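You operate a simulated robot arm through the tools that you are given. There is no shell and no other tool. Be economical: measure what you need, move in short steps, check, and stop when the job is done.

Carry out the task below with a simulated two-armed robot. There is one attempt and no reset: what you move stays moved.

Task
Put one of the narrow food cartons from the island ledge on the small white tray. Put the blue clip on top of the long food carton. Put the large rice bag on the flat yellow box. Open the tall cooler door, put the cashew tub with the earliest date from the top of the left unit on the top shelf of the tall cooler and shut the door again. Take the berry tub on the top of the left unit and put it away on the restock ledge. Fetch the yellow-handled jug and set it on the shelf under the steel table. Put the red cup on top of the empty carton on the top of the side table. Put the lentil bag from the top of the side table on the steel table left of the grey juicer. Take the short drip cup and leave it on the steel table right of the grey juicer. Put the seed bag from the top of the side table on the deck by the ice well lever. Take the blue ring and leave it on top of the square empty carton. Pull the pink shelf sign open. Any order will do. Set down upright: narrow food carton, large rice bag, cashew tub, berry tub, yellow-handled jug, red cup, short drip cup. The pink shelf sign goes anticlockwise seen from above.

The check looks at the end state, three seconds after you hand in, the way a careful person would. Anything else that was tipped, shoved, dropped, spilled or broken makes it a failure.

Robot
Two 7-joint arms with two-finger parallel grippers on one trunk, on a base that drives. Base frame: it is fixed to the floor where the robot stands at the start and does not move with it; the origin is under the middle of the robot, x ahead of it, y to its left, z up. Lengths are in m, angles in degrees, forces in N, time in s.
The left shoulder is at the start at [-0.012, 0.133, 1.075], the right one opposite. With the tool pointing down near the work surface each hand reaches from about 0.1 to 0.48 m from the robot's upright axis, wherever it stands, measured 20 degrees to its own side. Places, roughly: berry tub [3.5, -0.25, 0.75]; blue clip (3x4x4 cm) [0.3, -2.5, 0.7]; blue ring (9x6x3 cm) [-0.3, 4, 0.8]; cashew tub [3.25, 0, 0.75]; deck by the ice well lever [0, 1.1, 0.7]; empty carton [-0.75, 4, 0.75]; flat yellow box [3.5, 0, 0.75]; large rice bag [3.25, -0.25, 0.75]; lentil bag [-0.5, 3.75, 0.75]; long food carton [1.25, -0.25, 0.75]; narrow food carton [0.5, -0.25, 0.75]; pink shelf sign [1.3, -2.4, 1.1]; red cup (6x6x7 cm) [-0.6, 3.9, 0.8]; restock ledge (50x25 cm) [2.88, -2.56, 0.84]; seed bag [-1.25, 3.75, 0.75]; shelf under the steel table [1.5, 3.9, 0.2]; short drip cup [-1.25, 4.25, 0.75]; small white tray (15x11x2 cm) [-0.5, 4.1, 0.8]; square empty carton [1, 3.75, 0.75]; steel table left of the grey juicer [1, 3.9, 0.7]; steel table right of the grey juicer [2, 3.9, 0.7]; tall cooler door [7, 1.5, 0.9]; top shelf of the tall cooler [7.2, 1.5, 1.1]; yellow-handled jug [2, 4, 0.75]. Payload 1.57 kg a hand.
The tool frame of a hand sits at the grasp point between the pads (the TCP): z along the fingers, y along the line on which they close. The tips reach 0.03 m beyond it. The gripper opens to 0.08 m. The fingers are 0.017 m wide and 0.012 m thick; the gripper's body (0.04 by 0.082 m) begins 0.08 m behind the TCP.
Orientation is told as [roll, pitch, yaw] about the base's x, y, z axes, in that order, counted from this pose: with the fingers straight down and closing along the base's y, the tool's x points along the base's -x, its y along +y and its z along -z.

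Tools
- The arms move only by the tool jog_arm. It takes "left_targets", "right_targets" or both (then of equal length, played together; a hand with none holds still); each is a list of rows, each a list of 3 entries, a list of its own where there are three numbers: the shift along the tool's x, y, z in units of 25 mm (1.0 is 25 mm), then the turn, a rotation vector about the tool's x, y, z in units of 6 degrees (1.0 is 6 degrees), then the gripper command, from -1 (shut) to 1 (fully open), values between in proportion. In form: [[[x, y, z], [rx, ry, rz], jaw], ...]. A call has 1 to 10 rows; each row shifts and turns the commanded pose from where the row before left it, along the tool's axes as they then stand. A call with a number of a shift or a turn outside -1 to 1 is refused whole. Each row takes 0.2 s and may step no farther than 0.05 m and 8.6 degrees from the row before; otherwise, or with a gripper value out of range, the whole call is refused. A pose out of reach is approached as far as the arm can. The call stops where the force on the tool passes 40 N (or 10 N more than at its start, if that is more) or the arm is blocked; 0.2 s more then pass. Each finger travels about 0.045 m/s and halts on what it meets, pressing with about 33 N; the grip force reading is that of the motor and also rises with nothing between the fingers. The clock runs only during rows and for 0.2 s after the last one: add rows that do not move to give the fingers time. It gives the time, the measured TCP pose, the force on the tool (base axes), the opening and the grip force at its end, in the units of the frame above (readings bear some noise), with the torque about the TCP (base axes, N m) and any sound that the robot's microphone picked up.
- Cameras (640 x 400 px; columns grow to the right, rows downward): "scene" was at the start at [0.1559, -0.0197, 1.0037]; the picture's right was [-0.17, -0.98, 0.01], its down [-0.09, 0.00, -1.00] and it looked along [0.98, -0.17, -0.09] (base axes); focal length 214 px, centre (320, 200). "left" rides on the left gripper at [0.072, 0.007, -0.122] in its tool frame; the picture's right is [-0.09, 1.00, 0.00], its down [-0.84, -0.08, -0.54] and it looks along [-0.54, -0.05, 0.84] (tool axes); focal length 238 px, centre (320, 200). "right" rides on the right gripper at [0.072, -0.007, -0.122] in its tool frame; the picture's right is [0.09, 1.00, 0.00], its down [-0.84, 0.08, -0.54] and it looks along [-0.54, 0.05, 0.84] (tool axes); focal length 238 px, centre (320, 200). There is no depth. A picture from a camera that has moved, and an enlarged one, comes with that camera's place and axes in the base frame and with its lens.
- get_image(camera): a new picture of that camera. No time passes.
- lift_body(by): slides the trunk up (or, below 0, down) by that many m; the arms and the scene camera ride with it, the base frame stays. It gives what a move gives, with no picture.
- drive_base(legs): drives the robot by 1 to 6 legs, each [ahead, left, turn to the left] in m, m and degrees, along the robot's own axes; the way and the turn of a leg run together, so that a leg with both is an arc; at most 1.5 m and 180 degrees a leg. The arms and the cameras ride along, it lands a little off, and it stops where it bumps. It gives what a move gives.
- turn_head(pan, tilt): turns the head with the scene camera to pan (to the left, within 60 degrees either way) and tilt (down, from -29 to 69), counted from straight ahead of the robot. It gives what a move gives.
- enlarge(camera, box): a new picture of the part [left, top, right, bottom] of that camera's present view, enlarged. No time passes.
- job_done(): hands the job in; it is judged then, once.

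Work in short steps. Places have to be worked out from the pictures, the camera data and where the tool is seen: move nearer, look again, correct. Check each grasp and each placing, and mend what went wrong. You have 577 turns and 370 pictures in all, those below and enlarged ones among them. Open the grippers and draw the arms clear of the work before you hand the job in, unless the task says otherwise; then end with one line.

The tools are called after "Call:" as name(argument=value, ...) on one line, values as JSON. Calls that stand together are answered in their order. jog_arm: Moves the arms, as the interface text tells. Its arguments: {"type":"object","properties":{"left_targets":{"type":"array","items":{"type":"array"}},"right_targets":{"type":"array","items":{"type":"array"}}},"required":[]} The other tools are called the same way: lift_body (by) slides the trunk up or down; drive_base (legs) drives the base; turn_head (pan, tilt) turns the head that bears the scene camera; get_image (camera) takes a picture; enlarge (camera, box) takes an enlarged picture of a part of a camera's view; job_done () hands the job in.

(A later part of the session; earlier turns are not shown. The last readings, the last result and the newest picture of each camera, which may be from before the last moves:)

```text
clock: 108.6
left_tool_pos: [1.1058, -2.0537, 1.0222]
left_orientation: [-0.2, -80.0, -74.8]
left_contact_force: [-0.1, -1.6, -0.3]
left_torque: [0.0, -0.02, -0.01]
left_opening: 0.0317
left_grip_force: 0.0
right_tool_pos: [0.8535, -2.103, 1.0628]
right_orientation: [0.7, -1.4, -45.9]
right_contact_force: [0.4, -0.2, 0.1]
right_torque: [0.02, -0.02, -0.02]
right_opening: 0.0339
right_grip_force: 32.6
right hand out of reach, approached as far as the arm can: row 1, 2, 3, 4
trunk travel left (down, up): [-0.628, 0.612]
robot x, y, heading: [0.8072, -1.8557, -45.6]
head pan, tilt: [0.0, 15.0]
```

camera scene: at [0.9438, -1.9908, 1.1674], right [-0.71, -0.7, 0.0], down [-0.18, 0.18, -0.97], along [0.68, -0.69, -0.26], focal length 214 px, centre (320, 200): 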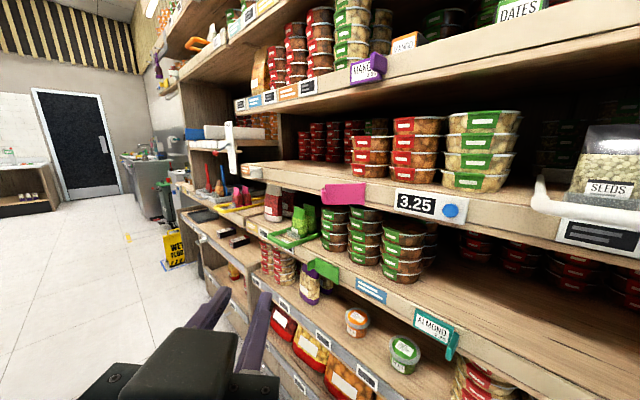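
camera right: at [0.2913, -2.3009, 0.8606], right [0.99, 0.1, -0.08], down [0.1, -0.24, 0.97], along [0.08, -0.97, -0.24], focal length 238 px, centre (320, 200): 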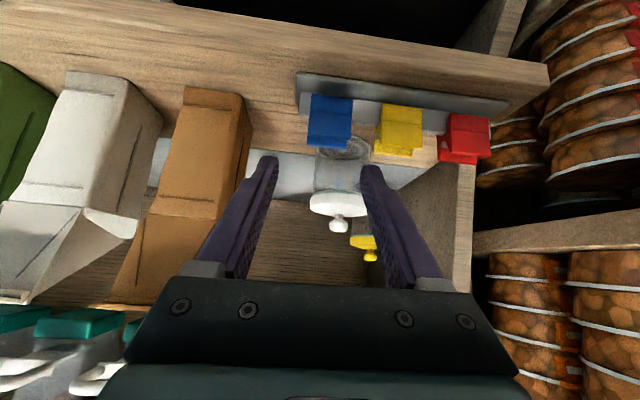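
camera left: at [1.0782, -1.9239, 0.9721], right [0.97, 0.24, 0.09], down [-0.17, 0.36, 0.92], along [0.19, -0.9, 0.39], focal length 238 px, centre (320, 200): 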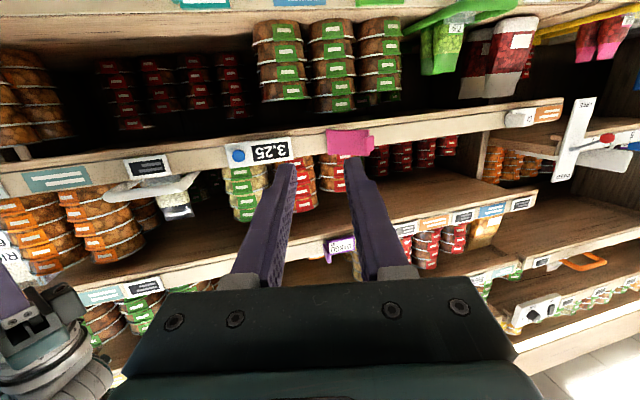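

Call:
drive_base(legs=[[0.25, -0.06, 0]])

Call:
jog_arm(left_targets=[[[-0.8, 0, 0], [0, 0, 0], -0.2], [[-0.8, 0, 0], [0, 0, 0], -0.2], [[0, 0, 0], [0, 0, 0], -0.2]])

Call:
get_image(camera="left")

Call:
get_image(camera="scene")

```text
clock: 110.1
left_tool_pos: [1.1937, -2.1921, 1.0191]
left_orientation: [-0.4, -79.4, -75.4]
left_contact_force: [-0.1, 0.0, 0.4]
left_torque: [0.02, 0.0, 0.0]
left_opening: 0.0317
left_grip_force: 0.2
right_tool_pos: [0.942, -2.24, 1.0592]
right_orientation: [1.0, -1.0, -46.6]
right_contact_force: [1.6, -0.4, -1.1]
right_torque: [-0.01, 0.02, 0.01]
right_opening: 0.0342
right_grip_force: 33.0
trunk travel left (down, up): [-0.628, 0.612]
robot x, y, heading: [0.9013, -1.9944, -46.0]
head pan, tilt: [0.0, 15.0]
stopped in leg 1: the robot was blocked; the commanded pose is now the measured one
```

```text
clock: 110.9
left_tool_pos: [1.1944, -2.1978, 1.06]
left_orientation: [-0.5, -79.1, -75.3]
left_contact_force: [0.1, 0.3, -0.8]
left_torque: [-0.02, 0.0, -0.02]
left_opening: 0.0319
left_grip_force: 0.0
right_tool_pos: [0.9413, -2.2389, 1.059]
right_orientation: [1.2, -0.7, -46.5]
right_contact_force: [0.7, -0.1, 0.5]
right_torque: [-0.02, 0.0, 0.01]
right_opening: 0.0337
right_grip_force: 32.9
trunk travel left (down, up): [-0.628, 0.612]
robot x, y, heading: [0.904, -1.9999, -45.9]
head pan, tilt: [0.0, 15.0]
```

```text
313 pictures are left
camera left: at [1.1679, -2.0674, 1.0112], right [0.97, 0.23, 0.09], down [-0.17, 0.34, 0.92], along [0.18, -0.91, 0.37], focal length 238 px, centre (320, 200)
```

left: 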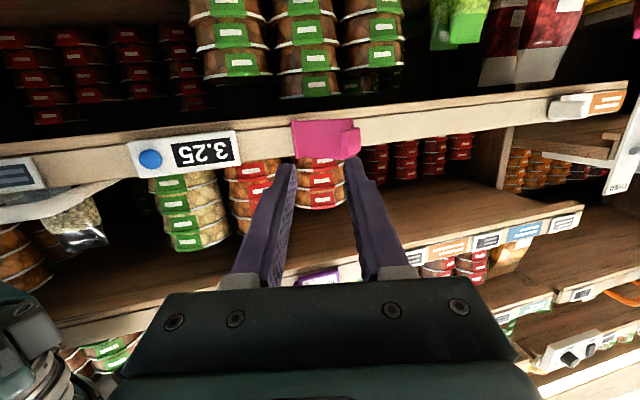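

```text
312 pictures are left
camera scene: at [1.032, -2.128, 1.1659], right [-0.72, -0.7, -0.01], down [-0.18, 0.2, -0.96], along [0.67, -0.69, -0.27], focal length 214 px, centre (320, 200)
```

scene: 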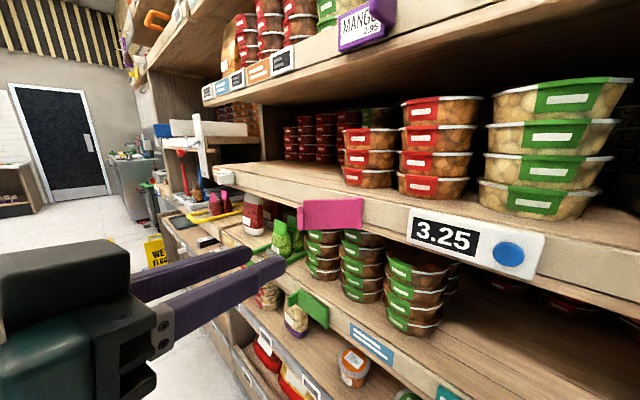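

The base stopped close to the shelf; the arm can reach the rest. I advance with the arm.

Call:
jog_arm(left_targets=[[[0, 0.3, 0.9], [0, 0, 0], -0.2], [[-0.1, 0.3, 0.9], [0, 0, 0], -0.2], [[-0.1, 0.3, 0.9], [0, 0, 0], -0.2], [[-0.1, 0.3, 0.9], [0, 0, 0], -0.2], [[-0.1, 0.3, 0.9], [0, 0, 0], -0.2], [[-0.1, 0.3, 0.9], [0, 0, 0], -0.2], [[0, 0, 0], [0, 0, 0], -0.2]])

Call:
enlarge(camera="left", box=[200, 100, 440, 250])

```text
clock: 112.5
left_tool_pos: [1.2731, -2.317, 1.0441]
left_orientation: [-0.4, -79.0, -75.1]
left_contact_force: [0.2, -0.5, -0.4]
left_torque: [-0.03, 0.0, 0.01]
left_opening: 0.032
left_grip_force: 0.0
right_tool_pos: [0.9407, -2.2389, 1.0594]
right_orientation: [1.1, -0.7, -46.3]
right_contact_force: [0.1, 0.3, -0.5]
right_torque: [0.0, 0.01, -0.02]
right_opening: 0.0339
right_grip_force: 33.3
trunk travel left (down, up): [-0.628, 0.612]
robot x, y, heading: [0.9023, -1.9991, -45.8]
head pan, tilt: [0.0, 15.0]
```

```text
2.67 times, centred on (320, 175) of left
camera zoom: at [1.2454, -2.1865, 0.9958], right [0.97, 0.23, 0.09], down [-0.17, 0.34, 0.92], along [0.18, -0.91, 0.37], focal length 636 px, centre (320, 267)
```

zoom: 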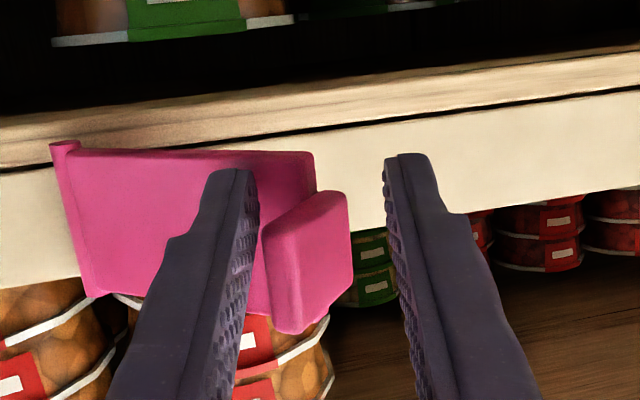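

The sign stays at ~35–40° now, so there's room behind it. I close the fingers, shift to the right of the tab, and reach in behind the plate's free end.

Call:
jog_arm(left_targets=[[[-0.4, 0.5, 0], [0, 0, 0], -1], [[-0.5, 0.7, 0], [0, 0, 0], -1], [[0, 0, 0], [0, 0, 0], -1], [[0, 0, 0.8], [0, 0, 0], -1], [[0, 0, 0.8], [0, 0, 0], -1], [[0, 0, 0.6], [0, 0, 0], -1], [[0, 0, 0], [0, 0, 0], -1]])

Call:
enlarge(camera="left", box=[200, 100, 440, 250])

Call:
enlarge(camera="scene", box=[200, 130, 440, 280])

```text
clock: 114.1
left_tool_pos: [1.3172, -2.3659, 1.0568]
left_orientation: [-0.1, -79.1, -75.4]
left_contact_force: [0.2, 0.4, 0.0]
left_torque: [0.0, 0.02, 0.03]
left_opening: 0.0
left_grip_force: 21.8
right_tool_pos: [0.9413, -2.2383, 1.0583]
right_orientation: [1.2, -0.7, -46.5]
right_contact_force: [0.2, 0.6, 0.6]
right_torque: [-0.02, 0.01, 0.03]
right_opening: 0.034
right_grip_force: 33.6
trunk travel left (down, up): [-0.628, 0.612]
robot x, y, heading: [0.9008, -1.9986, -45.7]
head pan, tilt: [0.0, 15.0]
```

```text
2.67 times, centred on (320, 175) of left
camera zoom: at [1.2893, -2.2359, 1.0079], right [0.97, 0.23, 0.09], down [-0.17, 0.34, 0.92], along [0.18, -0.91, 0.37], focal length 636 px, centre (320, 267)
```

zoom: 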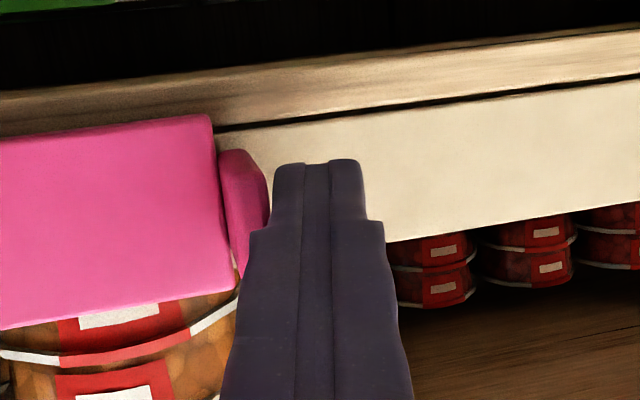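

```text
2.67 times, centred on (320, 205) of scene
camera zoom: at [1.0326, -2.1276, 1.1647], right [-0.72, -0.7, -0.01], down [-0.18, 0.2, -0.96], along [0.67, -0.69, -0.27], focal length 572 px, centre (320, 187)
```

zoom: 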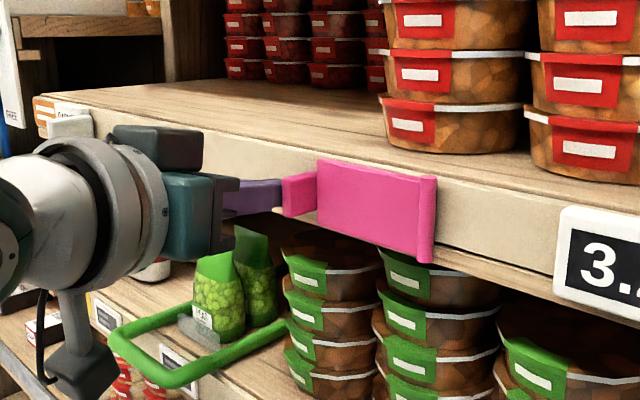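

The closing finger pushed the sign nearly shut again. From this base pose the hand can follow the arc, so I back off, open, re-centre on the tab.

Call:
jog_arm(left_targets=[[[0, 0, -1], [0, 0, 0], -1], [[0, 0, -0.8], [0, 0, 0], -0.2], [[0, -0.78, 0], [0, 0, 0], -0.2], [[0, 0, 0], [0, 0, 0], -0.2], [[0, 0, 0], [0, 0, 0], -0.2]])

Call:
enlarge(camera="left", box=[200, 100, 440, 250])

```text
clock: 115.0
left_tool_pos: [1.3045, -2.322, 1.0621]
left_orientation: [4.8, -78.4, -78.5]
left_contact_force: [21.9, 11.5, 0.9]
left_torque: [0.02, 0.0, 0.71]
left_opening: 0.0102
left_grip_force: 0.1
right_tool_pos: [0.9417, -2.2385, 1.0588]
right_orientation: [1.2, -0.8, -46.6]
right_contact_force: [0.1, 0.7, -0.2]
right_torque: [0.01, 0.04, -0.01]
right_opening: 0.0341
right_grip_force: 33.2
trunk travel left (down, up): [-0.628, 0.612]
robot x, y, heading: [0.8987, -1.9949, -45.9]
head pan, tilt: [0.0, 15.0]
stopped in row 4 (left hand): the force on the tool passed its limit at 44 N (the readings are from after the stop); the commanded pose is now the measured one
```

```text
2.67 times, centred on (320, 175) of left
camera zoom: at [1.2732, -2.1914, 1.0151], right [0.96, 0.26, 0.11], down [-0.19, 0.32, 0.93], along [0.21, -0.91, 0.36], focal length 636 px, centre (320, 267)
```

zoom: 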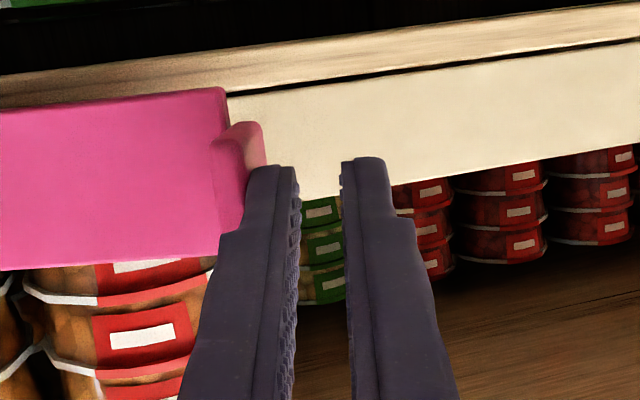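

The finger touched the tab's outer face. I retreat more, then shift.

Call:
jog_arm(left_targets=[[[0, 0.2, 0], [0, 0, 0], -0.7], [[0, 0, -0.8], [0, 0, 0], 0], [[0, 0, -0.8], [0, 0, 0], 0.2], [[0, -0.9, 0], [-0.3, 0, 0], 0.2], [[0, -0.5, 0], [0, 0, 0.5], 0.2], [[0, 0, 0], [0, 0, 0], 0.2]])

Call:
enlarge(camera="left", box=[200, 100, 440, 250])

```text
clock: 116.0
left_tool_pos: [1.2847, -2.2847, 1.0733]
left_orientation: [10.0, -78.5, -81.2]
left_contact_force: [15.1, 20.7, 2.2]
left_torque: [0.08, -0.05, 0.27]
left_opening: 0.0296
left_grip_force: 0.0
right_tool_pos: [0.9455, -2.2388, 1.0593]
right_orientation: [1.3, -0.9, -46.3]
right_contact_force: [0.2, 0.6, 0.2]
right_torque: [0.0, 0.0, 0.01]
right_opening: 0.034
right_grip_force: 32.7
trunk travel left (down, up): [-0.628, 0.612]
robot x, y, heading: [0.9007, -1.9985, -45.8]
head pan, tilt: [0.0, 15.0]
stopped in row 5 (left hand): the force on the tool passed its limit at 43 N (the readings are from after the stop); the commanded pose is now the measured one
```

```text
2.67 times, centred on (320, 175) of left
camera zoom: at [1.2501, -2.1565, 1.0258], right [0.95, 0.3, 0.12], down [-0.22, 0.31, 0.92], along [0.24, -0.9, 0.36], focal length 636 px, centre (320, 267)
```

zoom: 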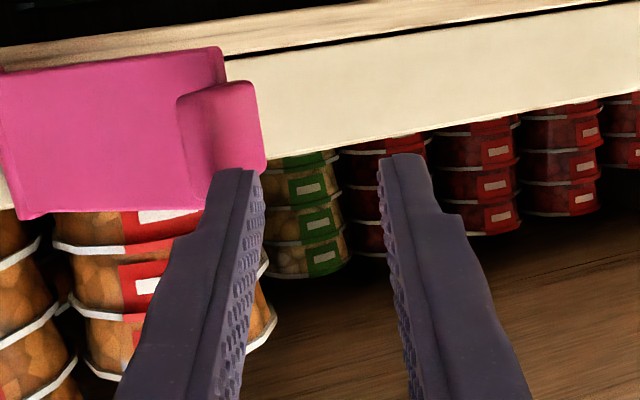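

Pushing the tab's outer face toward −x actually opens the sign. I close the fingers, move in beside the tab, and sweep toward −x.

Call:
jog_arm(left_targets=[[[0, 0.8, 0], [0, 0, 0], -1], [[0, 0.6, 0], [0, 0, 0], -1], [[0, 0.2, 0], [0, 0, 0], -1], [[0, 0, 1], [0, 0, 0], -1], [[0, 0, 0.8], [0, 0, 0], -1], [[0, 0, 0], [0, 0, 0], -1]])

Call:
enlarge(camera="left", box=[200, 100, 440, 250])

```text
clock: 117.4
left_tool_pos: [1.335, -2.3169, 1.0662]
left_orientation: [8.3, -78.6, -80.1]
left_contact_force: [-0.8, -0.6, 0.6]
left_torque: [-0.01, 0.0, 0.04]
left_opening: 0.0
left_grip_force: 21.5
right_tool_pos: [0.9449, -2.238, 1.0594]
right_orientation: [1.3, -1.0, -46.4]
right_contact_force: [1.3, 0.6, -0.2]
right_torque: [-0.01, -0.04, -0.03]
right_opening: 0.0337
right_grip_force: 32.6
trunk travel left (down, up): [-0.628, 0.612]
robot x, y, heading: [0.8975, -2.0005, -45.5]
head pan, tilt: [0.0, 15.0]
```

```text
2.67 times, centred on (320, 175) of left
camera zoom: at [1.2995, -2.1874, 1.018], right [0.95, 0.29, 0.12], down [-0.21, 0.32, 0.92], along [0.23, -0.9, 0.36], focal length 636 px, centre (320, 267)
```

zoom: 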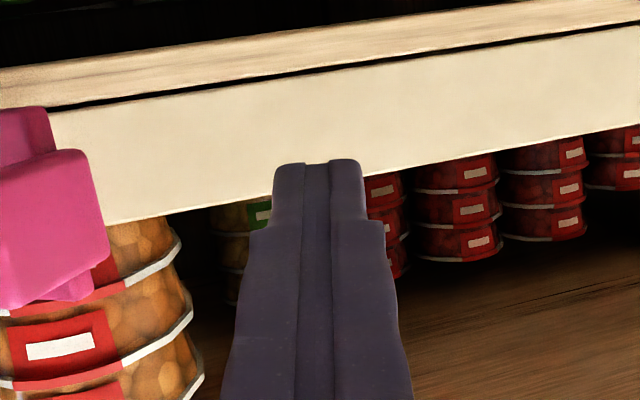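

The sign is more open now. I go 3 cm deeper and sweep toward −x.

Call:
jog_arm(left_targets=[[[0, 0, 0.7], [0, 0, 0], -1], [[0, 0, 0.6], [0, 0, 0], -1], [[0, -0.9, -0.26], [0, 0, 0], -1], [[0, -0.9, -0.26], [0, 0, 0], -1], [[0, -0.9, -0.3], [0, 0, 0], -1], [[0, -0.9, -0.35], [0, 0, 0], -1], [[0, -0.9, -0.35], [0, 0, 0], -1]])

Call:
get_image(camera="left")

Call:
get_image(camera="scene")

```text
clock: 118.5
left_tool_pos: [1.3044, -2.3462, 1.0594]
left_orientation: [11.6, -78.4, -81.8]
left_contact_force: [4.6, 4.0, 0.0]
left_torque: [-0.01, 0.04, -0.06]
left_opening: 0.0
left_grip_force: 21.1
right_tool_pos: [0.9454, -2.2382, 1.0615]
right_orientation: [1.2, -0.9, -46.3]
right_contact_force: [0.4, -0.5, 0.2]
right_torque: [0.01, 0.02, 0.01]
right_opening: 0.034
right_grip_force: 33.0
trunk travel left (down, up): [-0.628, 0.612]
robot x, y, heading: [0.9011, -1.9965, -45.6]
head pan, tilt: [0.0, 15.0]
stopped in row 5 (left hand): the force on the tool passed its limit at 52 N (the readings are from after the stop); the commanded pose is now the measured one
```

```text
305 pictures are left
camera left: at [1.2665, -2.2179, 1.0123], right [0.94, 0.31, 0.13], down [-0.23, 0.31, 0.92], along [0.25, -0.9, 0.36], focal length 238 px, centre (320, 200)
```

left: 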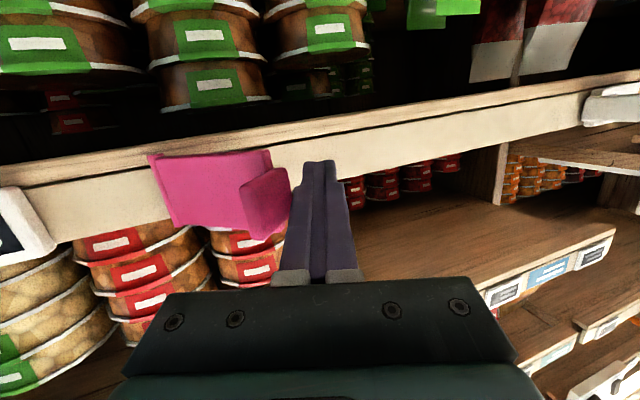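

```text
304 pictures are left
camera scene: at [1.0356, -2.1281, 1.1652], right [-0.72, -0.7, -0.01], down [-0.18, 0.2, -0.96], along [0.67, -0.69, -0.27], focal length 214 px, centre (320, 200)
```

scene: 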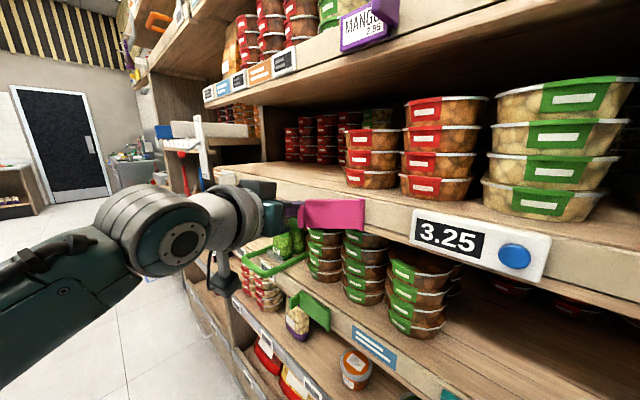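

Too little leverage deep in; I retreat slightly to push on the tab's outer end, where it worked.

Call:
jog_arm(left_targets=[[[0, 0.3, 0], [0, 0, 0], -1], [[0, 0, -0.9], [0, 0, 0], -1], [[0, -0.6, -0.2], [0, 0, 0], -1], [[0, -0.6, -0.2], [0, 0, 0], -1], [[0, -0.6, -0.2], [0, 0, 0], -1], [[0, -0.6, -0.2], [0, 0, 0], -1], [[0, -0.6, -0.2], [0, 0, 0], -1]])

Call:
get_image(camera="left")

```text
clock: 119.5
left_tool_pos: [1.2887, -2.3202, 1.065]
left_orientation: [14.4, -78.1, -83.3]
left_contact_force: [4.6, 4.1, 0.8]
left_torque: [-0.02, 0.02, 0.09]
left_opening: 0.0002
left_grip_force: 21.7
right_tool_pos: [0.945, -2.2393, 1.0602]
right_orientation: [1.1, -1.0, -46.3]
right_contact_force: [-0.3, -0.2, 0.5]
right_torque: [0.03, -0.01, -0.05]
right_opening: 0.034
right_grip_force: 33.0
trunk travel left (down, up): [-0.628, 0.612]
robot x, y, heading: [0.9015, -2.0017, -45.9]
head pan, tilt: [0.0, 15.0]
stopped in row 4 (left hand): the force on the tool passed its limit at 50 N (the readings are from after the stop); the commanded pose is now the measured one
```

```text
303 pictures are left
camera left: at [1.2486, -2.1922, 1.0185], right [0.93, 0.33, 0.14], down [-0.25, 0.3, 0.92], along [0.27, -0.9, 0.36], focal length 238 px, centre (320, 200)
```

left: 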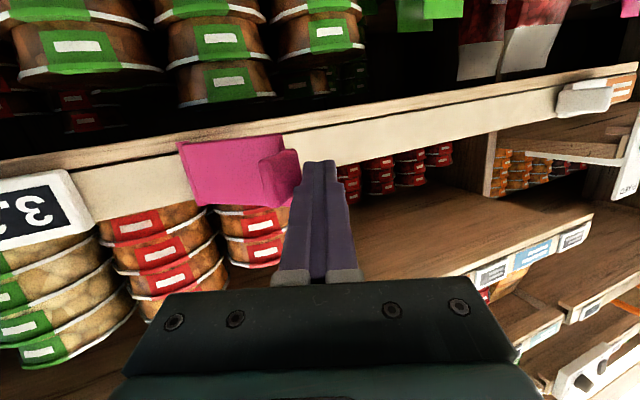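

Gripping gave better torque earlier. I retreat clear of the tab, open, and line up to grip it again from this better base position.

Call:
jog_arm(left_targets=[[[0, 0.3, -0.3], [0, 0, 0], -1], [[0, 0, -1], [0, 0, 0], -0.1], [[0, 0, -1], [0, 0, 0], -0.1], [[0, 0, -1], [0, 0, 0], -0.1], [[0, 0, 0], [0, 0, 0], -0.1]])

Call:
enlarge(camera="left", box=[200, 100, 440, 250])

```text
clock: 120.7
left_tool_pos: [1.2632, -2.2422, 1.0822]
left_orientation: [14.1, -78.0, -83.0]
left_contact_force: [-0.2, -0.8, 0.3]
left_torque: [-0.01, -0.02, 0.01]
left_opening: 0.0359
left_grip_force: 0.0
right_tool_pos: [0.9451, -2.2385, 1.0603]
right_orientation: [1.3, -0.9, -46.3]
right_contact_force: [-0.7, 0.1, 0.3]
right_torque: [-0.01, -0.03, 0.0]
right_opening: 0.034
right_grip_force: 33.3
trunk travel left (down, up): [-0.628, 0.612]
robot x, y, heading: [0.9002, -1.9987, -45.8]
head pan, tilt: [0.0, 15.0]
```

```text
2.67 times, centred on (320, 175) of left
camera zoom: at [1.2239, -2.1134, 1.0361], right [0.93, 0.33, 0.14], down [-0.24, 0.29, 0.92], along [0.27, -0.9, 0.36], focal length 636 px, centre (320, 267)
```

zoom: 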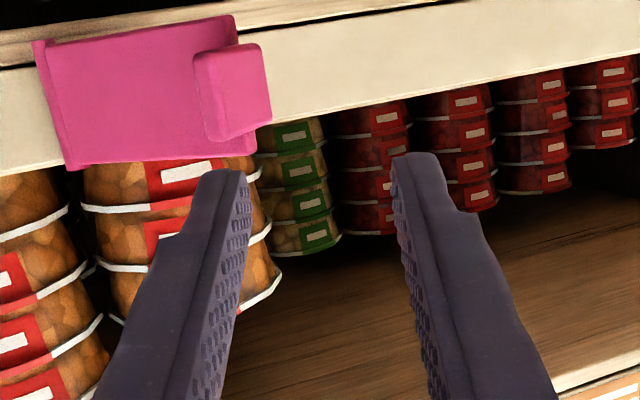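

The sign is about 40° open. I retreat a little, shift left and turn the hand to heading about −50° so the pads straddle the tab.

Call:
jog_arm(left_targets=[[[0, 0, -1], [0, 0, 0], -0.1], [[0, -0.8, -0.3], [0, 0, 0], -0.1], [[0, -0.8, 0], [0, 0, 0], -0.1], [[0, -0.7, 0], [-0.78, 0, -0.16], -0.1], [[0, 0, 0], [-0.78, 0, -0.16], -0.1], [[0, 0, 0], [-0.78, 0, -0.16], -0.1], [[0, 0, 0], [-0.78, 0, -0.16], -0.1], [[0, 0, 0], [0, 0, 0], -0.1]])

Call:
enlarge(camera="left", box=[200, 100, 440, 250])

```text
clock: 122.7
left_tool_pos: [1.2356, -2.2107, 1.0776]
left_orientation: [22.0, -78.0, -66.3]
left_contact_force: [-0.3, -0.4, -0.9]
left_torque: [0.01, -0.03, -0.02]
left_opening: 0.0356
left_grip_force: 0.1
right_tool_pos: [0.9443, -2.2396, 1.0596]
right_orientation: [1.1, -1.0, -46.2]
right_contact_force: [0.3, 0.6, 0.5]
right_torque: [0.01, -0.02, 0.01]
right_opening: 0.0339
right_grip_force: 32.8
trunk travel left (down, up): [-0.628, 0.612]
robot x, y, heading: [0.9016, -2.0, -46.2]
head pan, tilt: [0.0, 15.0]
stopped in row 8 (left hand): the arm was blocked; the commanded pose is now the measured one
```

```text
2.67 times, centred on (320, 175) of left
camera zoom: at [1.148, -2.1087, 1.0306], right [0.71, 0.69, 0.17], down [-0.37, 0.15, 0.92], along [0.61, -0.71, 0.36], focal length 636 px, centre (320, 267)
```

zoom: 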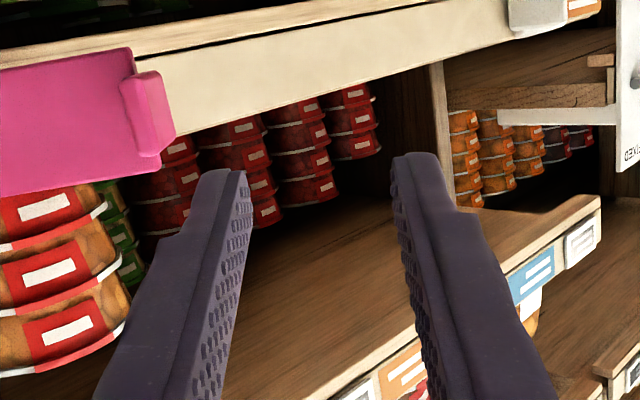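

Now aligned with the tab. I shift 6 cm sideways, then advance.

Call:
jog_arm(left_targets=[[[0, -0.65, 0], [0, 0, 0], -0.1], [[0, -0.65, 0], [0, 0, 0], -0.1], [[0, -0.65, 0], [0, 0, 0], -0.1], [[0, -0.6, 0], [0, 0, 0], -0.1], [[0, 0, 0.8], [0, 0, 0], -0.1], [[0, 0, 0.8], [0, 0, 0], -0.1]])

Call:
enlarge(camera="left", box=[200, 100, 440, 250])

```text
clock: 123.5
left_tool_pos: [1.2128, -2.2289, 1.0538]
left_orientation: [52.8, -72.6, -98.6]
left_contact_force: [-0.3, -0.2, 0.6]
left_torque: [-0.03, 0.05, 0.02]
left_opening: 0.0361
left_grip_force: 0.0
right_tool_pos: [0.945, -2.2389, 1.0606]
right_orientation: [1.3, -1.0, -46.3]
right_contact_force: [0.7, 0.9, 0.2]
right_torque: [-0.01, -0.02, -0.02]
right_opening: 0.034
right_grip_force: 33.1
trunk travel left (down, up): [-0.628, 0.612]
robot x, y, heading: [0.8977, -1.9969, -45.9]
head pan, tilt: [0.0, 15.0]
stopped in row 3 (left hand): the arm was blocked; the commanded pose is now the measured one
```

```text
2.67 times, centred on (320, 175) of left
camera zoom: at [1.1347, -2.1193, 1.0082], right [0.7, 0.63, 0.32], down [-0.47, 0.08, 0.88], along [0.53, -0.77, 0.35], focal length 636 px, centre (320, 267)
```

zoom: 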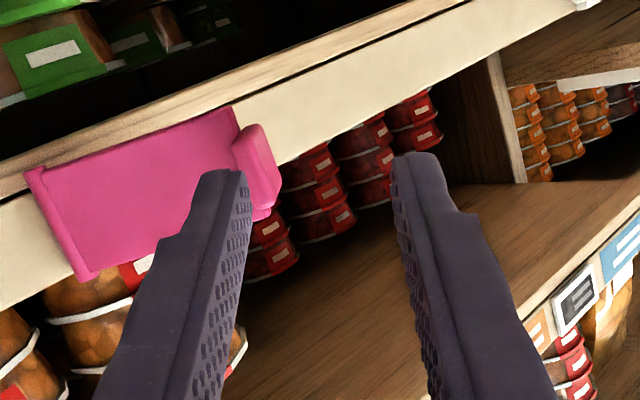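

The arm is near its limit sideways, so I shift the base a little right/back instead, then advance straight.

Call:
drive_base(legs=[[-0.04, -0.035, 0]])

Call:
jog_arm(left_targets=[[[-0.5, 0, 0.5], [0, 0, 0], -0.1], [[-0.5, 0, 0.5], [0, 0, 0], -0.1], [[0, 0, 0.6], [0, 0, 0], -0.1], [[0, 0, 0.6], [0, 0, 0], -0.1], [[0, 0, 0], [0, 0, 0], -0.1]])

Call:
enlarge(camera="left", box=[200, 100, 440, 250])

```text
clock: 124.4
left_tool_pos: [1.1555, -2.2308, 1.0557]
left_orientation: [52.1, -73.2, -98.0]
left_contact_force: [-1.3, -0.5, -0.4]
left_torque: [-0.02, -0.02, 0.09]
left_opening: 0.0359
left_grip_force: 0.1
right_tool_pos: [0.8882, -2.2414, 1.0629]
right_orientation: [0.9, -1.1, -46.3]
right_contact_force: [-1.3, 0.7, 1.0]
right_torque: [-0.05, -0.11, -0.02]
right_opening: 0.0338
right_grip_force: 32.7
trunk travel left (down, up): [-0.628, 0.612]
robot x, y, heading: [0.8448, -1.9957, -45.8]
head pan, tilt: [0.0, 15.0]
```

```text
clock: 125.6
left_tool_pos: [1.2028, -2.2683, 1.0574]
left_orientation: [59.8, -69.4, -105.7]
left_contact_force: [0.6, 0.1, -0.7]
left_torque: [0.03, 0.02, 0.0]
left_opening: 0.036
left_grip_force: 0.0
right_tool_pos: [0.8885, -2.2417, 1.0628]
right_orientation: [0.9, -1.2, -46.5]
right_contact_force: [-0.9, -0.1, 0.3]
right_torque: [-0.02, 0.03, 0.01]
right_opening: 0.0341
right_grip_force: 33.2
trunk travel left (down, up): [-0.628, 0.612]
robot x, y, heading: [0.8459, -1.9961, -45.9]
head pan, tilt: [0.0, 15.0]
```

```text
2.67 times, centred on (320, 175) of left
camera zoom: at [1.1274, -2.1565, 1.0134], right [0.69, 0.61, 0.39], down [-0.52, 0.04, 0.86], along [0.51, -0.79, 0.34], focal length 636 px, centre (320, 267)
```

zoom: 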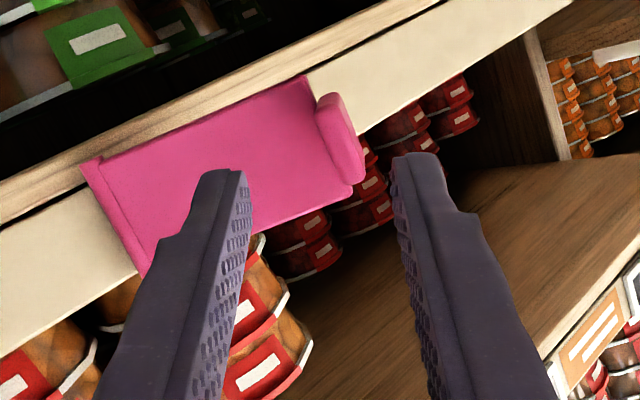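

The tab is between the fingers. I advance 8 cm slowly.

Call:
jog_arm(left_targets=[[[-0.2, 0.1, 0.6], [0, 0, 0], -0.1], [[-0.2, 0.1, 0.6], [0, 0, 0], -0.1], [[-0.2, 0.1, 0.6], [0, 0, 0], -0.1], [[0, 0, 0.6], [0, 0, 0], -0.1], [[0, 0, 0.6], [0, 0, 0], -0.1]])

Call:
enlarge(camera="left", box=[200, 100, 440, 250])

```text
clock: 127.0
left_tool_pos: [1.2697, -2.3112, 1.0612]
left_orientation: [60.9, -68.9, -105.6]
left_contact_force: [-4.9, -4.7, 0.6]
left_torque: [-0.14, 0.11, -0.2]
left_opening: 0.0418
left_grip_force: 3.7
right_tool_pos: [0.8878, -2.2415, 1.0628]
right_orientation: [0.9, -1.1, -46.6]
right_contact_force: [0.0, 0.5, -0.8]
right_torque: [0.01, 0.01, -0.01]
right_opening: 0.0341
right_grip_force: 33.0
trunk travel left (down, up): [-0.628, 0.612]
robot x, y, heading: [0.8469, -1.998, -46.1]
head pan, tilt: [0.0, 15.0]
stopped in row 5 (left hand): the arm was blocked; the commanded pose is now the measured one
```

```text
2.67 times, centred on (320, 175) of left
camera zoom: at [1.1937, -2.201, 1.0164], right [0.67, 0.62, 0.4], down [-0.52, 0.02, 0.85], along [0.52, -0.78, 0.34], focal length 636 px, centre (320, 267)
```

zoom: 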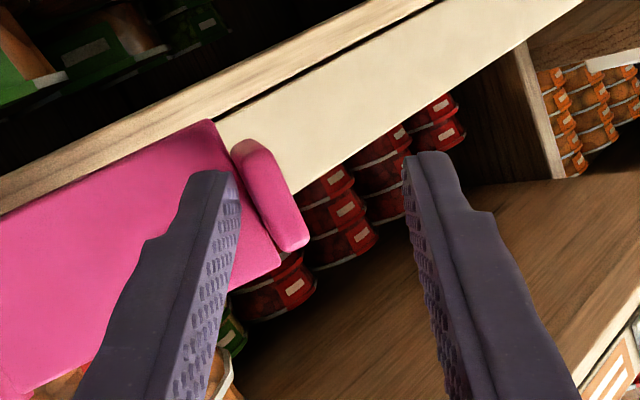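

I close on the tab here.

Call:
jog_arm(left_targets=[[[0, -0.2, -0.1], [0, 0, 0], -0.5], [[0, 0, 0], [0, 0, 0], -1], [[0, 0, 0], [0, 0, 0], -1], [[0, 0, 0], [0, 0, 0], -1]])

Call:
enlarge(camera="left", box=[200, 100, 440, 250])

```text
clock: 127.9
left_tool_pos: [1.2628, -2.3169, 1.0578]
left_orientation: [61.9, -68.6, -107.4]
left_contact_force: [-35.1, -31.6, -15.5]
left_torque: [-0.46, 0.64, -1.28]
left_opening: 0.0215
left_grip_force: 24.5
right_tool_pos: [0.8861, -2.2415, 1.0622]
right_orientation: [0.8, -1.2, -46.6]
right_contact_force: [-0.4, 0.0, -0.5]
right_torque: [0.03, -0.01, 0.0]
right_opening: 0.0343
right_grip_force: 32.8
trunk travel left (down, up): [-0.628, 0.612]
robot x, y, heading: [0.8419, -1.9938, -46.2]
head pan, tilt: [0.0, 15.0]
stopped in row 4 (left hand): the force on the tool passed its limit at 43 N (the readings are from after the stop); the commanded pose is now the measured one
```

```text
2.67 times, centred on (320, 175) of left
camera zoom: at [1.1885, -2.2045, 1.0128], right [0.68, 0.61, 0.41], down [-0.53, 0.03, 0.85], along [0.5, -0.79, 0.34], focal length 636 px, centre (320, 267)
```

zoom: 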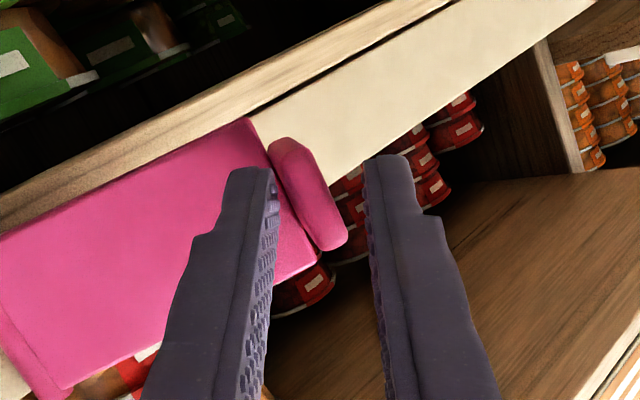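

Call:
jog_arm(left_targets=[[[0, -0.35, 0], [0, 0, 0], -1], [[0, 0, 0], [0, 0, 0], -1], [[0, 0, 0], [0, 0, 0], -1], [[0, 0, 0], [0, 0, 0], -1]])

Call:
enlarge(camera="left", box=[200, 100, 440, 250])

```text
clock: 128.9
left_tool_pos: [1.2605, -2.3188, 1.0572]
left_orientation: [65.3, -67.8, -110.6]
left_contact_force: [-32.1, -28.1, 10.7]
left_torque: [-0.58, 0.7, -1.34]
left_opening: 0.0177
left_grip_force: 32.5
right_tool_pos: [0.886, -2.2416, 1.0633]
right_orientation: [0.8, -1.1, -46.5]
right_contact_force: [0.5, 0.4, 0.7]
right_torque: [0.0, 0.0, -0.01]
right_opening: 0.0341
right_grip_force: 32.8
trunk travel left (down, up): [-0.628, 0.612]
robot x, y, heading: [0.8479, -1.9959, -46.1]
head pan, tilt: [0.0, 15.0]
```

```text
2.67 times, centred on (320, 175) of left
camera zoom: at [1.1872, -2.2055, 1.0107], right [0.67, 0.61, 0.43], down [-0.55, 0.02, 0.83], along [0.5, -0.79, 0.35], focal length 636 px, centre (320, 267)
```

zoom: 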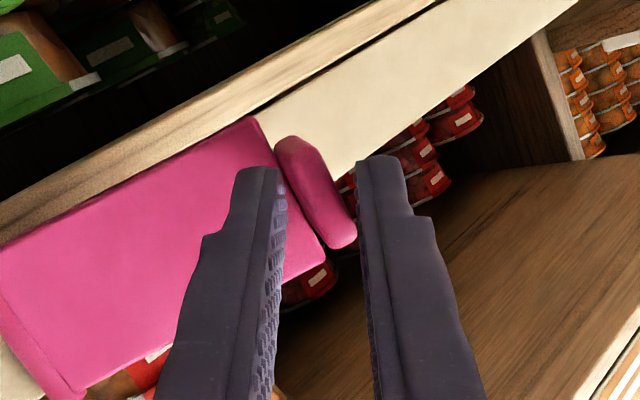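

Gripped diagonally. The opening tangent is nearly the hand's own backward direction, so I pull back slowly.

Call:
jog_arm(left_targets=[[[0, 0, -0.2], [0, 0, 0], -1], [[0, 0, -0.2], [0, 0, 0], -1], [[0, 0, -0.2], [0, 0, 0], -1], [[0, 0, -0.2], [0, 0, 0], -1], [[0, 0, -0.2], [0, 0, 0], -1], [[0, 0, -0.2], [0, 0, 0], -1], [[0, 0, -0.2], [0, 0, 0], -1], [[0, 0, -0.2], [0, 0, 0], -1]])

Call:
enlarge(camera="left", box=[200, 100, 440, 250])

```text
clock: 129.2
left_tool_pos: [1.2632, -2.3192, 1.0575]
left_orientation: [66.0, -67.5, -111.7]
left_contact_force: [-23.4, -18.5, -6.8]
left_torque: [-0.43, 0.88, -0.96]
left_opening: 0.0175
left_grip_force: 32.8
right_tool_pos: [0.8871, -2.2422, 1.0625]
right_orientation: [0.8, -1.2, -46.6]
right_contact_force: [-0.1, 0.1, 0.9]
right_torque: [-0.01, -0.04, 0.03]
right_opening: 0.0341
right_grip_force: 33.4
trunk travel left (down, up): [-0.628, 0.612]
robot x, y, heading: [0.8433, -1.996, -46.3]
head pan, tilt: [0.0, 15.0]
stopped in row 1 (left hand): the force on the tool passed its limit at 61 N (the readings are from after the stop); the commanded pose is now the measured one
```

```text
2.67 times, centred on (320, 175) of left
camera zoom: at [1.1896, -2.2059, 1.0105], right [0.67, 0.6, 0.43], down [-0.56, 0.02, 0.83], along [0.49, -0.8, 0.35], focal length 636 px, centre (320, 267)
```

zoom: 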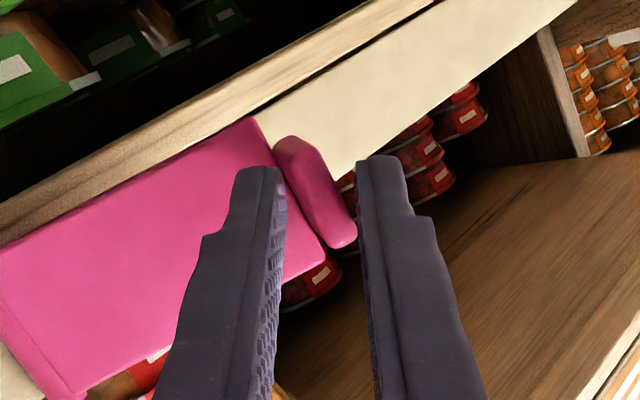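

This diagonal grip jams. I'll release, go back to a square stance (heading −90°) and push the tab's outer face slowly with closed fingers, which worked well.

Call:
jog_arm(left_targets=[[[0, 0, 0], [0, 0, 0], 0.6], [[0, 0, 0], [0, 0, 0], 0.6], [[0, 0, -0.4], [0, 0, 0], 0.6], [[0, 0, -0.8], [0, 0, 0], 0.6], [[0, 0, -1], [0, 0, 0], 0.6], [[0, 0, -1], [0, 0, 0], 0.6]])

Call:
drive_base(legs=[[-0.25, 0, 0], [0, 0, -44]])

```text
clock: 130.6
left_tool_pos: [1.2221, -2.252, 1.0655]
left_orientation: [71.5, -63.9, -115.6]
left_contact_force: [0.1, 0.8, 0.4]
left_torque: [0.0, 0.0, 0.03]
left_opening: 0.064
left_grip_force: 0.0
right_tool_pos: [0.8893, -2.2421, 1.0635]
right_orientation: [0.9, -1.1, -46.5]
right_contact_force: [0.3, 0.7, -0.3]
right_torque: [0.0, 0.01, 0.02]
right_opening: 0.0339
right_grip_force: 32.7
trunk travel left (down, up): [-0.628, 0.612]
robot x, y, heading: [0.8428, -1.9945, -46.0]
head pan, tilt: [0.0, 15.0]
```

```text
clock: 134.4
left_tool_pos: [0.7629, -2.265, 1.0622]
left_orientation: [70.3, -63.7, -159.2]
left_contact_force: [0.2, 0.2, 0.4]
left_torque: [0.02, 0.04, -0.01]
left_opening: 0.064
left_grip_force: 0.0
right_tool_pos: [0.5351, -2.0291, 1.063]
right_orientation: [0.8, -1.4, -90.6]
right_contact_force: [0.3, -0.9, 0.5]
right_torque: [0.02, 0.0, -0.01]
right_opening: 0.0341
right_grip_force: 32.8
trunk travel left (down, up): [-0.628, 0.612]
robot x, y, heading: [0.6742, -1.8219, -90.1]
head pan, tilt: [0.0, 15.0]
```

I square up the left hand while clear, then strafe left in front of the sign.

Call:
jog_arm(left_targets=[[[0, 0.6, -0.5], [0.1, 0.03, -0.8], -1], [[0, 0.6, -0.5], [0.1, 0.03, -0.8], -1], [[0, 0.6, -0.5], [0.1, 0.03, -0.8], -1], [[0, 0.6, 0], [0.1, 0.03, -0.8], -1], [[0, 0.6, 0], [0.1, 0.03, -0.8], -1], [[0, 0, 0], [0, 0, 0], -1]])

Call:
drive_base(legs=[[0, 0.5, 0]])

Call:
get_image(camera="left")

Call:
get_image(camera="scene")

```text
clock: 135.8
left_tool_pos: [0.8342, -2.2304, 1.0878]
left_orientation: [2.5, -79.9, -92.3]
left_contact_force: [-0.4, -0.4, 0.4]
left_torque: [0.02, 0.02, -0.02]
left_opening: 0.0
left_grip_force: 21.3
right_tool_pos: [0.5362, -2.029, 1.0632]
right_orientation: [0.8, -1.4, -90.5]
right_contact_force: [-0.7, -0.2, -0.7]
right_torque: [-0.03, 0.03, 0.02]
right_opening: 0.0339
right_grip_force: 33.6
trunk travel left (down, up): [-0.628, 0.612]
robot x, y, heading: [0.6783, -1.8245, -90.0]
head pan, tilt: [0.0, 15.0]
```

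```text
clock: 138.8
left_tool_pos: [1.3349, -2.2286, 1.0875]
left_orientation: [2.7, -79.8, -92.3]
left_contact_force: [-0.5, 0.4, -0.1]
left_torque: [0.0, 0.03, -0.02]
left_opening: 0.0
left_grip_force: 21.7
right_tool_pos: [1.0355, -2.03, 1.0627]
right_orientation: [0.7, -1.4, -90.3]
right_contact_force: [1.0, 0.6, -0.5]
right_torque: [-0.03, -0.02, -0.01]
right_opening: 0.0341
right_grip_force: 33.0
trunk travel left (down, up): [-0.628, 0.612]
robot x, y, heading: [1.175, -1.8162, -89.5]
head pan, tilt: [0.0, 15.0]
```

```text
294 pictures are left
camera left: at [1.3403, -2.0966, 1.037], right [0.99, -0.01, 0.1], down [-0.09, 0.39, 0.92], along [-0.05, -0.92, 0.38], focal length 238 px, centre (320, 200)
```

left: 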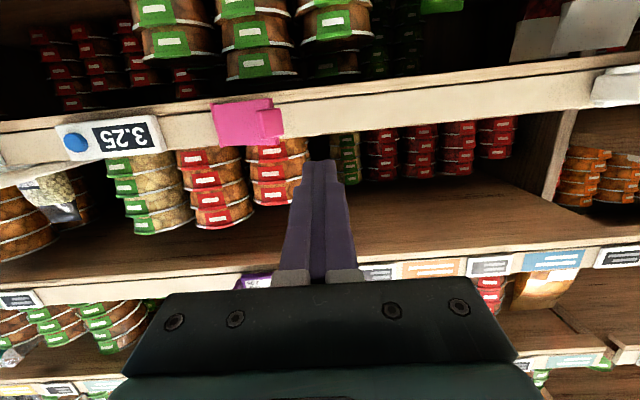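

```text
293 pictures are left
camera scene: at [1.1783, -2.0108, 1.1674], right [-1.0, 0.0, 0.0], down [0.0, 0.26, -0.97], along [0.0, -0.97, -0.26], focal length 214 px, centre (320, 200)
```

scene: 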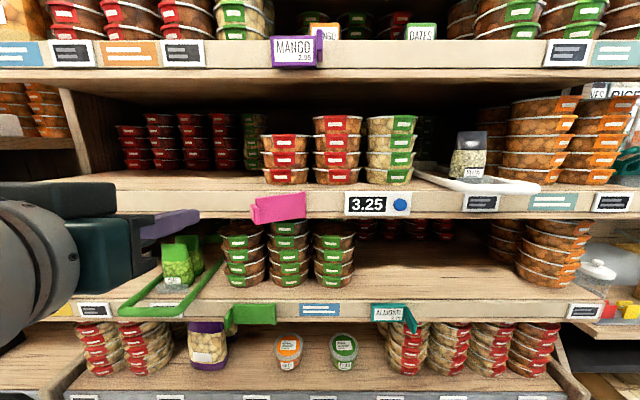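

Tab at about (1.283, -2.36, 1.053). I advance beside it on the +x side, then push slowly toward −x.

Call:
jog_arm(left_targets=[[[0.2, 0, 0.9], [0, 0, 0], -1], [[0.2, 0, 0.9], [0, 0, 0], -1], [[0, 0, 0.9], [0, 0, 0], -1], [[0, 0, 0.9], [0, 0, 0], -1], [[0, 0, 0.7], [0, 0, 0], -1], [[0, 0, 0], [0, 0, 0], -1]])

Call:
jog_arm(left_targets=[[[0, -0.5, 0], [0, 0, 0], -1], [[0, -0.3, 0], [0, 0, 0], -1], [[0, -0.2, 0], [0, 0, 0], -1], [[0, -0.2, 0], [0, 0, 0], -1], [[0, -0.2, 0], [0, 0, 0], -1], [[0, -0.2, 0], [0, 0, 0], -1], [[0, -0.2, 0], [0, 0, 0], -1], [[0, -0.2, 0], [0, 0, 0], -1], [[0, -0.2, 0], [0, 0, 0], -1], [[0, -0.2, 0], [0, 0, 0], -1]])

Call:
get_image(camera="left")

```text
clock: 140.2
left_tool_pos: [1.334, -2.3347, 1.0588]
left_orientation: [2.6, -79.9, -92.2]
left_contact_force: [-0.6, -0.8, -0.8]
left_torque: [-0.02, -0.01, -0.01]
left_opening: 0.0
left_grip_force: 20.9
right_tool_pos: [1.0357, -2.0295, 1.063]
right_orientation: [0.8, -1.4, -90.3]
right_contact_force: [0.1, 0.6, 0.8]
right_torque: [-0.02, 0.01, 0.03]
right_opening: 0.0339
right_grip_force: 33.2
trunk travel left (down, up): [-0.628, 0.612]
robot x, y, heading: [1.1769, -1.8217, -89.6]
head pan, tilt: [0.0, 15.0]
```

```text
clock: 141.7
left_tool_pos: [1.3066, -2.3322, 1.0583]
left_orientation: [6.3, -79.9, -94.6]
left_contact_force: [14.6, 6.9, 1.7]
left_torque: [-0.08, 0.07, 0.32]
left_opening: 0.0
left_grip_force: 21.2
right_tool_pos: [1.0388, -2.0285, 1.0615]
right_orientation: [0.9, -1.4, -90.1]
right_contact_force: [-0.8, 0.3, -0.4]
right_torque: [0.0, 0.01, -0.01]
right_opening: 0.034
right_grip_force: 33.2
trunk travel left (down, up): [-0.628, 0.612]
robot x, y, heading: [1.1776, -1.8166, -89.8]
head pan, tilt: [0.0, 15.0]
stopped in row 7 (left hand): the force on the tool passed its limit at 43 N (the readings are from after the stop); the commanded pose is now the measured one
```

```text
292 pictures are left
camera left: at [1.31, -2.1997, 1.0081], right [0.99, 0.01, 0.11], down [-0.11, 0.39, 0.92], along [-0.03, -0.92, 0.38], focal length 238 px, centre (320, 200)
```

left: 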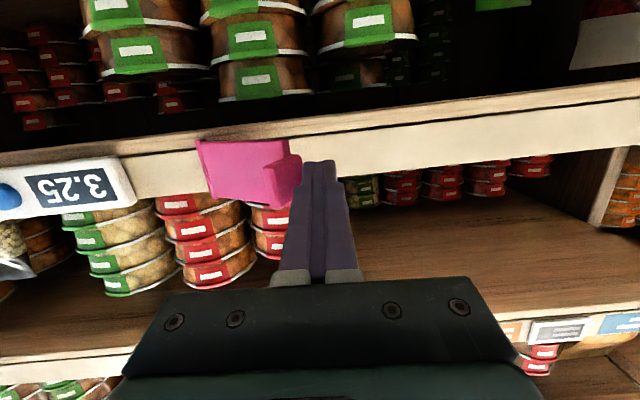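

At this contact point the lever is short. I retreat 3 cm so the fingertips push on the tab's outermost end.

Call:
jog_arm(left_targets=[[[0, 0.15, 0], [0, 0, 0], -1], [[0, 0, -0.9], [0, 0, 0], -1], [[0, -0.3, 0], [0, 0, 0], -1], [[0, -0.15, 0], [0, 0, 0], -1], [[0, -0.15, 0], [0, 0, 0], -1], [[0, -0.15, 0], [0, 0, 0], -1], [[0, -0.15, 0], [0, 0, 0], -1], [[0, -0.15, 0], [0, 0, 0], -1], [[0, -0.15, 0], [0, 0, 0], -1], [[0, -0.15, 0], [0, 0, 0], -1]])

Call:
jog_arm(left_targets=[[[0, -0.15, 0], [0, 0, 0], -1], [[0, -0.15, 0], [0, 0, 0], -1], [[0, -0.15, 0], [0, 0, 0], -1], [[0, -0.15, 0], [0, 0, 0], -1], [[0, -0.15, 0], [0, 0, 0], -1], [[0, -0.15, 0], [0, 0, 0], -1]])

Call:
get_image(camera="left")

```text
clock: 144.1
left_tool_pos: [1.3012, -2.3132, 1.0542]
left_orientation: [39.2, -77.9, -126.4]
left_contact_force: [-0.6, -0.3, 0.5]
left_torque: [-0.02, -0.03, 0.02]
left_opening: 0.0002
left_grip_force: 21.4
right_tool_pos: [1.0372, -2.03, 1.0639]
right_orientation: [0.8, -1.4, -90.2]
right_contact_force: [-0.3, 0.4, -0.1]
right_torque: [-0.01, -0.03, 0.01]
right_opening: 0.0337
right_grip_force: 33.5
trunk travel left (down, up): [-0.628, 0.612]
robot x, y, heading: [1.1783, -1.8174, -89.9]
head pan, tilt: [0.0, 15.0]
stopped in row 10 (left hand): the arm was blocked; the commanded pose is now the measured one
```

```text
clock: 145.7
left_tool_pos: [1.306, -2.3154, 1.0413]
left_orientation: [56.6, -73.4, -142.6]
left_contact_force: [0.3, -0.7, -0.3]
left_torque: [-0.01, 0.0, 0.01]
left_opening: 0.0
left_grip_force: 21.4
right_tool_pos: [1.0362, -2.0284, 1.0631]
right_orientation: [0.9, -1.5, -90.3]
right_contact_force: [0.0, 0.2, 0.1]
right_torque: [0.01, 0.0, 0.0]
right_opening: 0.0341
right_grip_force: 33.5
trunk travel left (down, up): [-0.628, 0.612]
robot x, y, heading: [1.1792, -1.8188, -89.7]
head pan, tilt: [0.0, 15.0]
stopped in row 6 (left hand): the arm was blocked; the commanded pose is now the measured one
```

```text
291 pictures are left
camera left: at [1.3179, -2.1835, 0.9919], right [0.95, 0.03, 0.32], down [-0.31, 0.39, 0.87], along [-0.1, -0.92, 0.37], focal length 238 px, centre (320, 200)
```

left: 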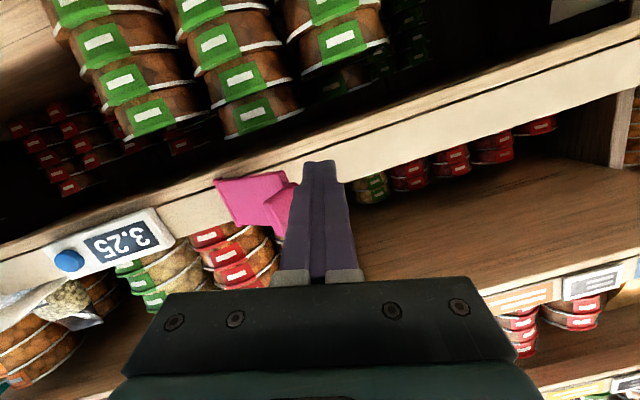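

No force but the arm itself is at a joint limit. I restore the roll and push by strafing the base instead.

Call:
jog_arm(left_targets=[[[-0.3, 0.3, 0], [0, 0, -0.8], -1], [[-0.2, 0.3, 0], [0, 0, -0.8], -1], [[0, 0, 0], [0, 0, -0.6], -1]])

Call:
drive_base(legs=[[0.0, -0.08, 0]])

Call:
get_image(camera="left")

```text
clock: 146.5
left_tool_pos: [1.322, -2.3158, 1.0555]
left_orientation: [11.1, -80.9, -96.0]
left_contact_force: [-0.2, 0.3, -0.8]
left_torque: [0.02, 0.01, 0.01]
left_opening: 0.0001
left_grip_force: 21.2
right_tool_pos: [1.037, -2.029, 1.0626]
right_orientation: [0.8, -1.3, -90.2]
right_contact_force: [-0.8, 0.0, 0.0]
right_torque: [-0.04, 0.02, -0.01]
right_opening: 0.0339
right_grip_force: 32.7
trunk travel left (down, up): [-0.628, 0.612]
robot x, y, heading: [1.1756, -1.8194, -89.7]
head pan, tilt: [0.0, 15.0]
```

```text
clock: 147.4
left_tool_pos: [1.2992, -2.3169, 1.0563]
left_orientation: [18.8, -81.0, -102.1]
left_contact_force: [-0.9, 0.7, 0.1]
left_torque: [-0.03, 0.01, 0.02]
left_opening: 0.0
left_grip_force: 20.6
right_tool_pos: [1.0002, -2.0299, 1.063]
right_orientation: [0.7, -1.4, -90.0]
right_contact_force: [-0.3, -0.2, -0.1]
right_torque: [0.01, 0.02, 0.0]
right_opening: 0.0343
right_grip_force: 32.8
trunk travel left (down, up): [-0.628, 0.612]
robot x, y, heading: [1.1433, -1.8207, -89.7]
head pan, tilt: [0.0, 15.0]
stopped in leg 1: the force on the tool passed its limit at 56 N (the readings are from after the stop); the commanded pose is now the measured one
```

```text
290 pictures are left
camera left: at [1.2918, -2.1844, 1.0033], right [0.99, 0.1, 0.14], down [-0.17, 0.4, 0.9], along [0.03, -0.91, 0.41], focal length 238 px, centre (320, 200)
```

left: 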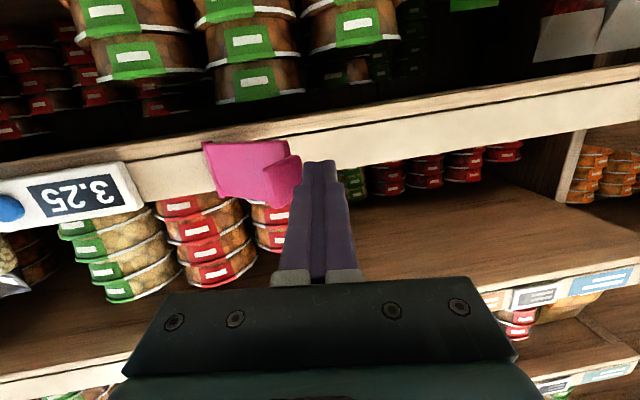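

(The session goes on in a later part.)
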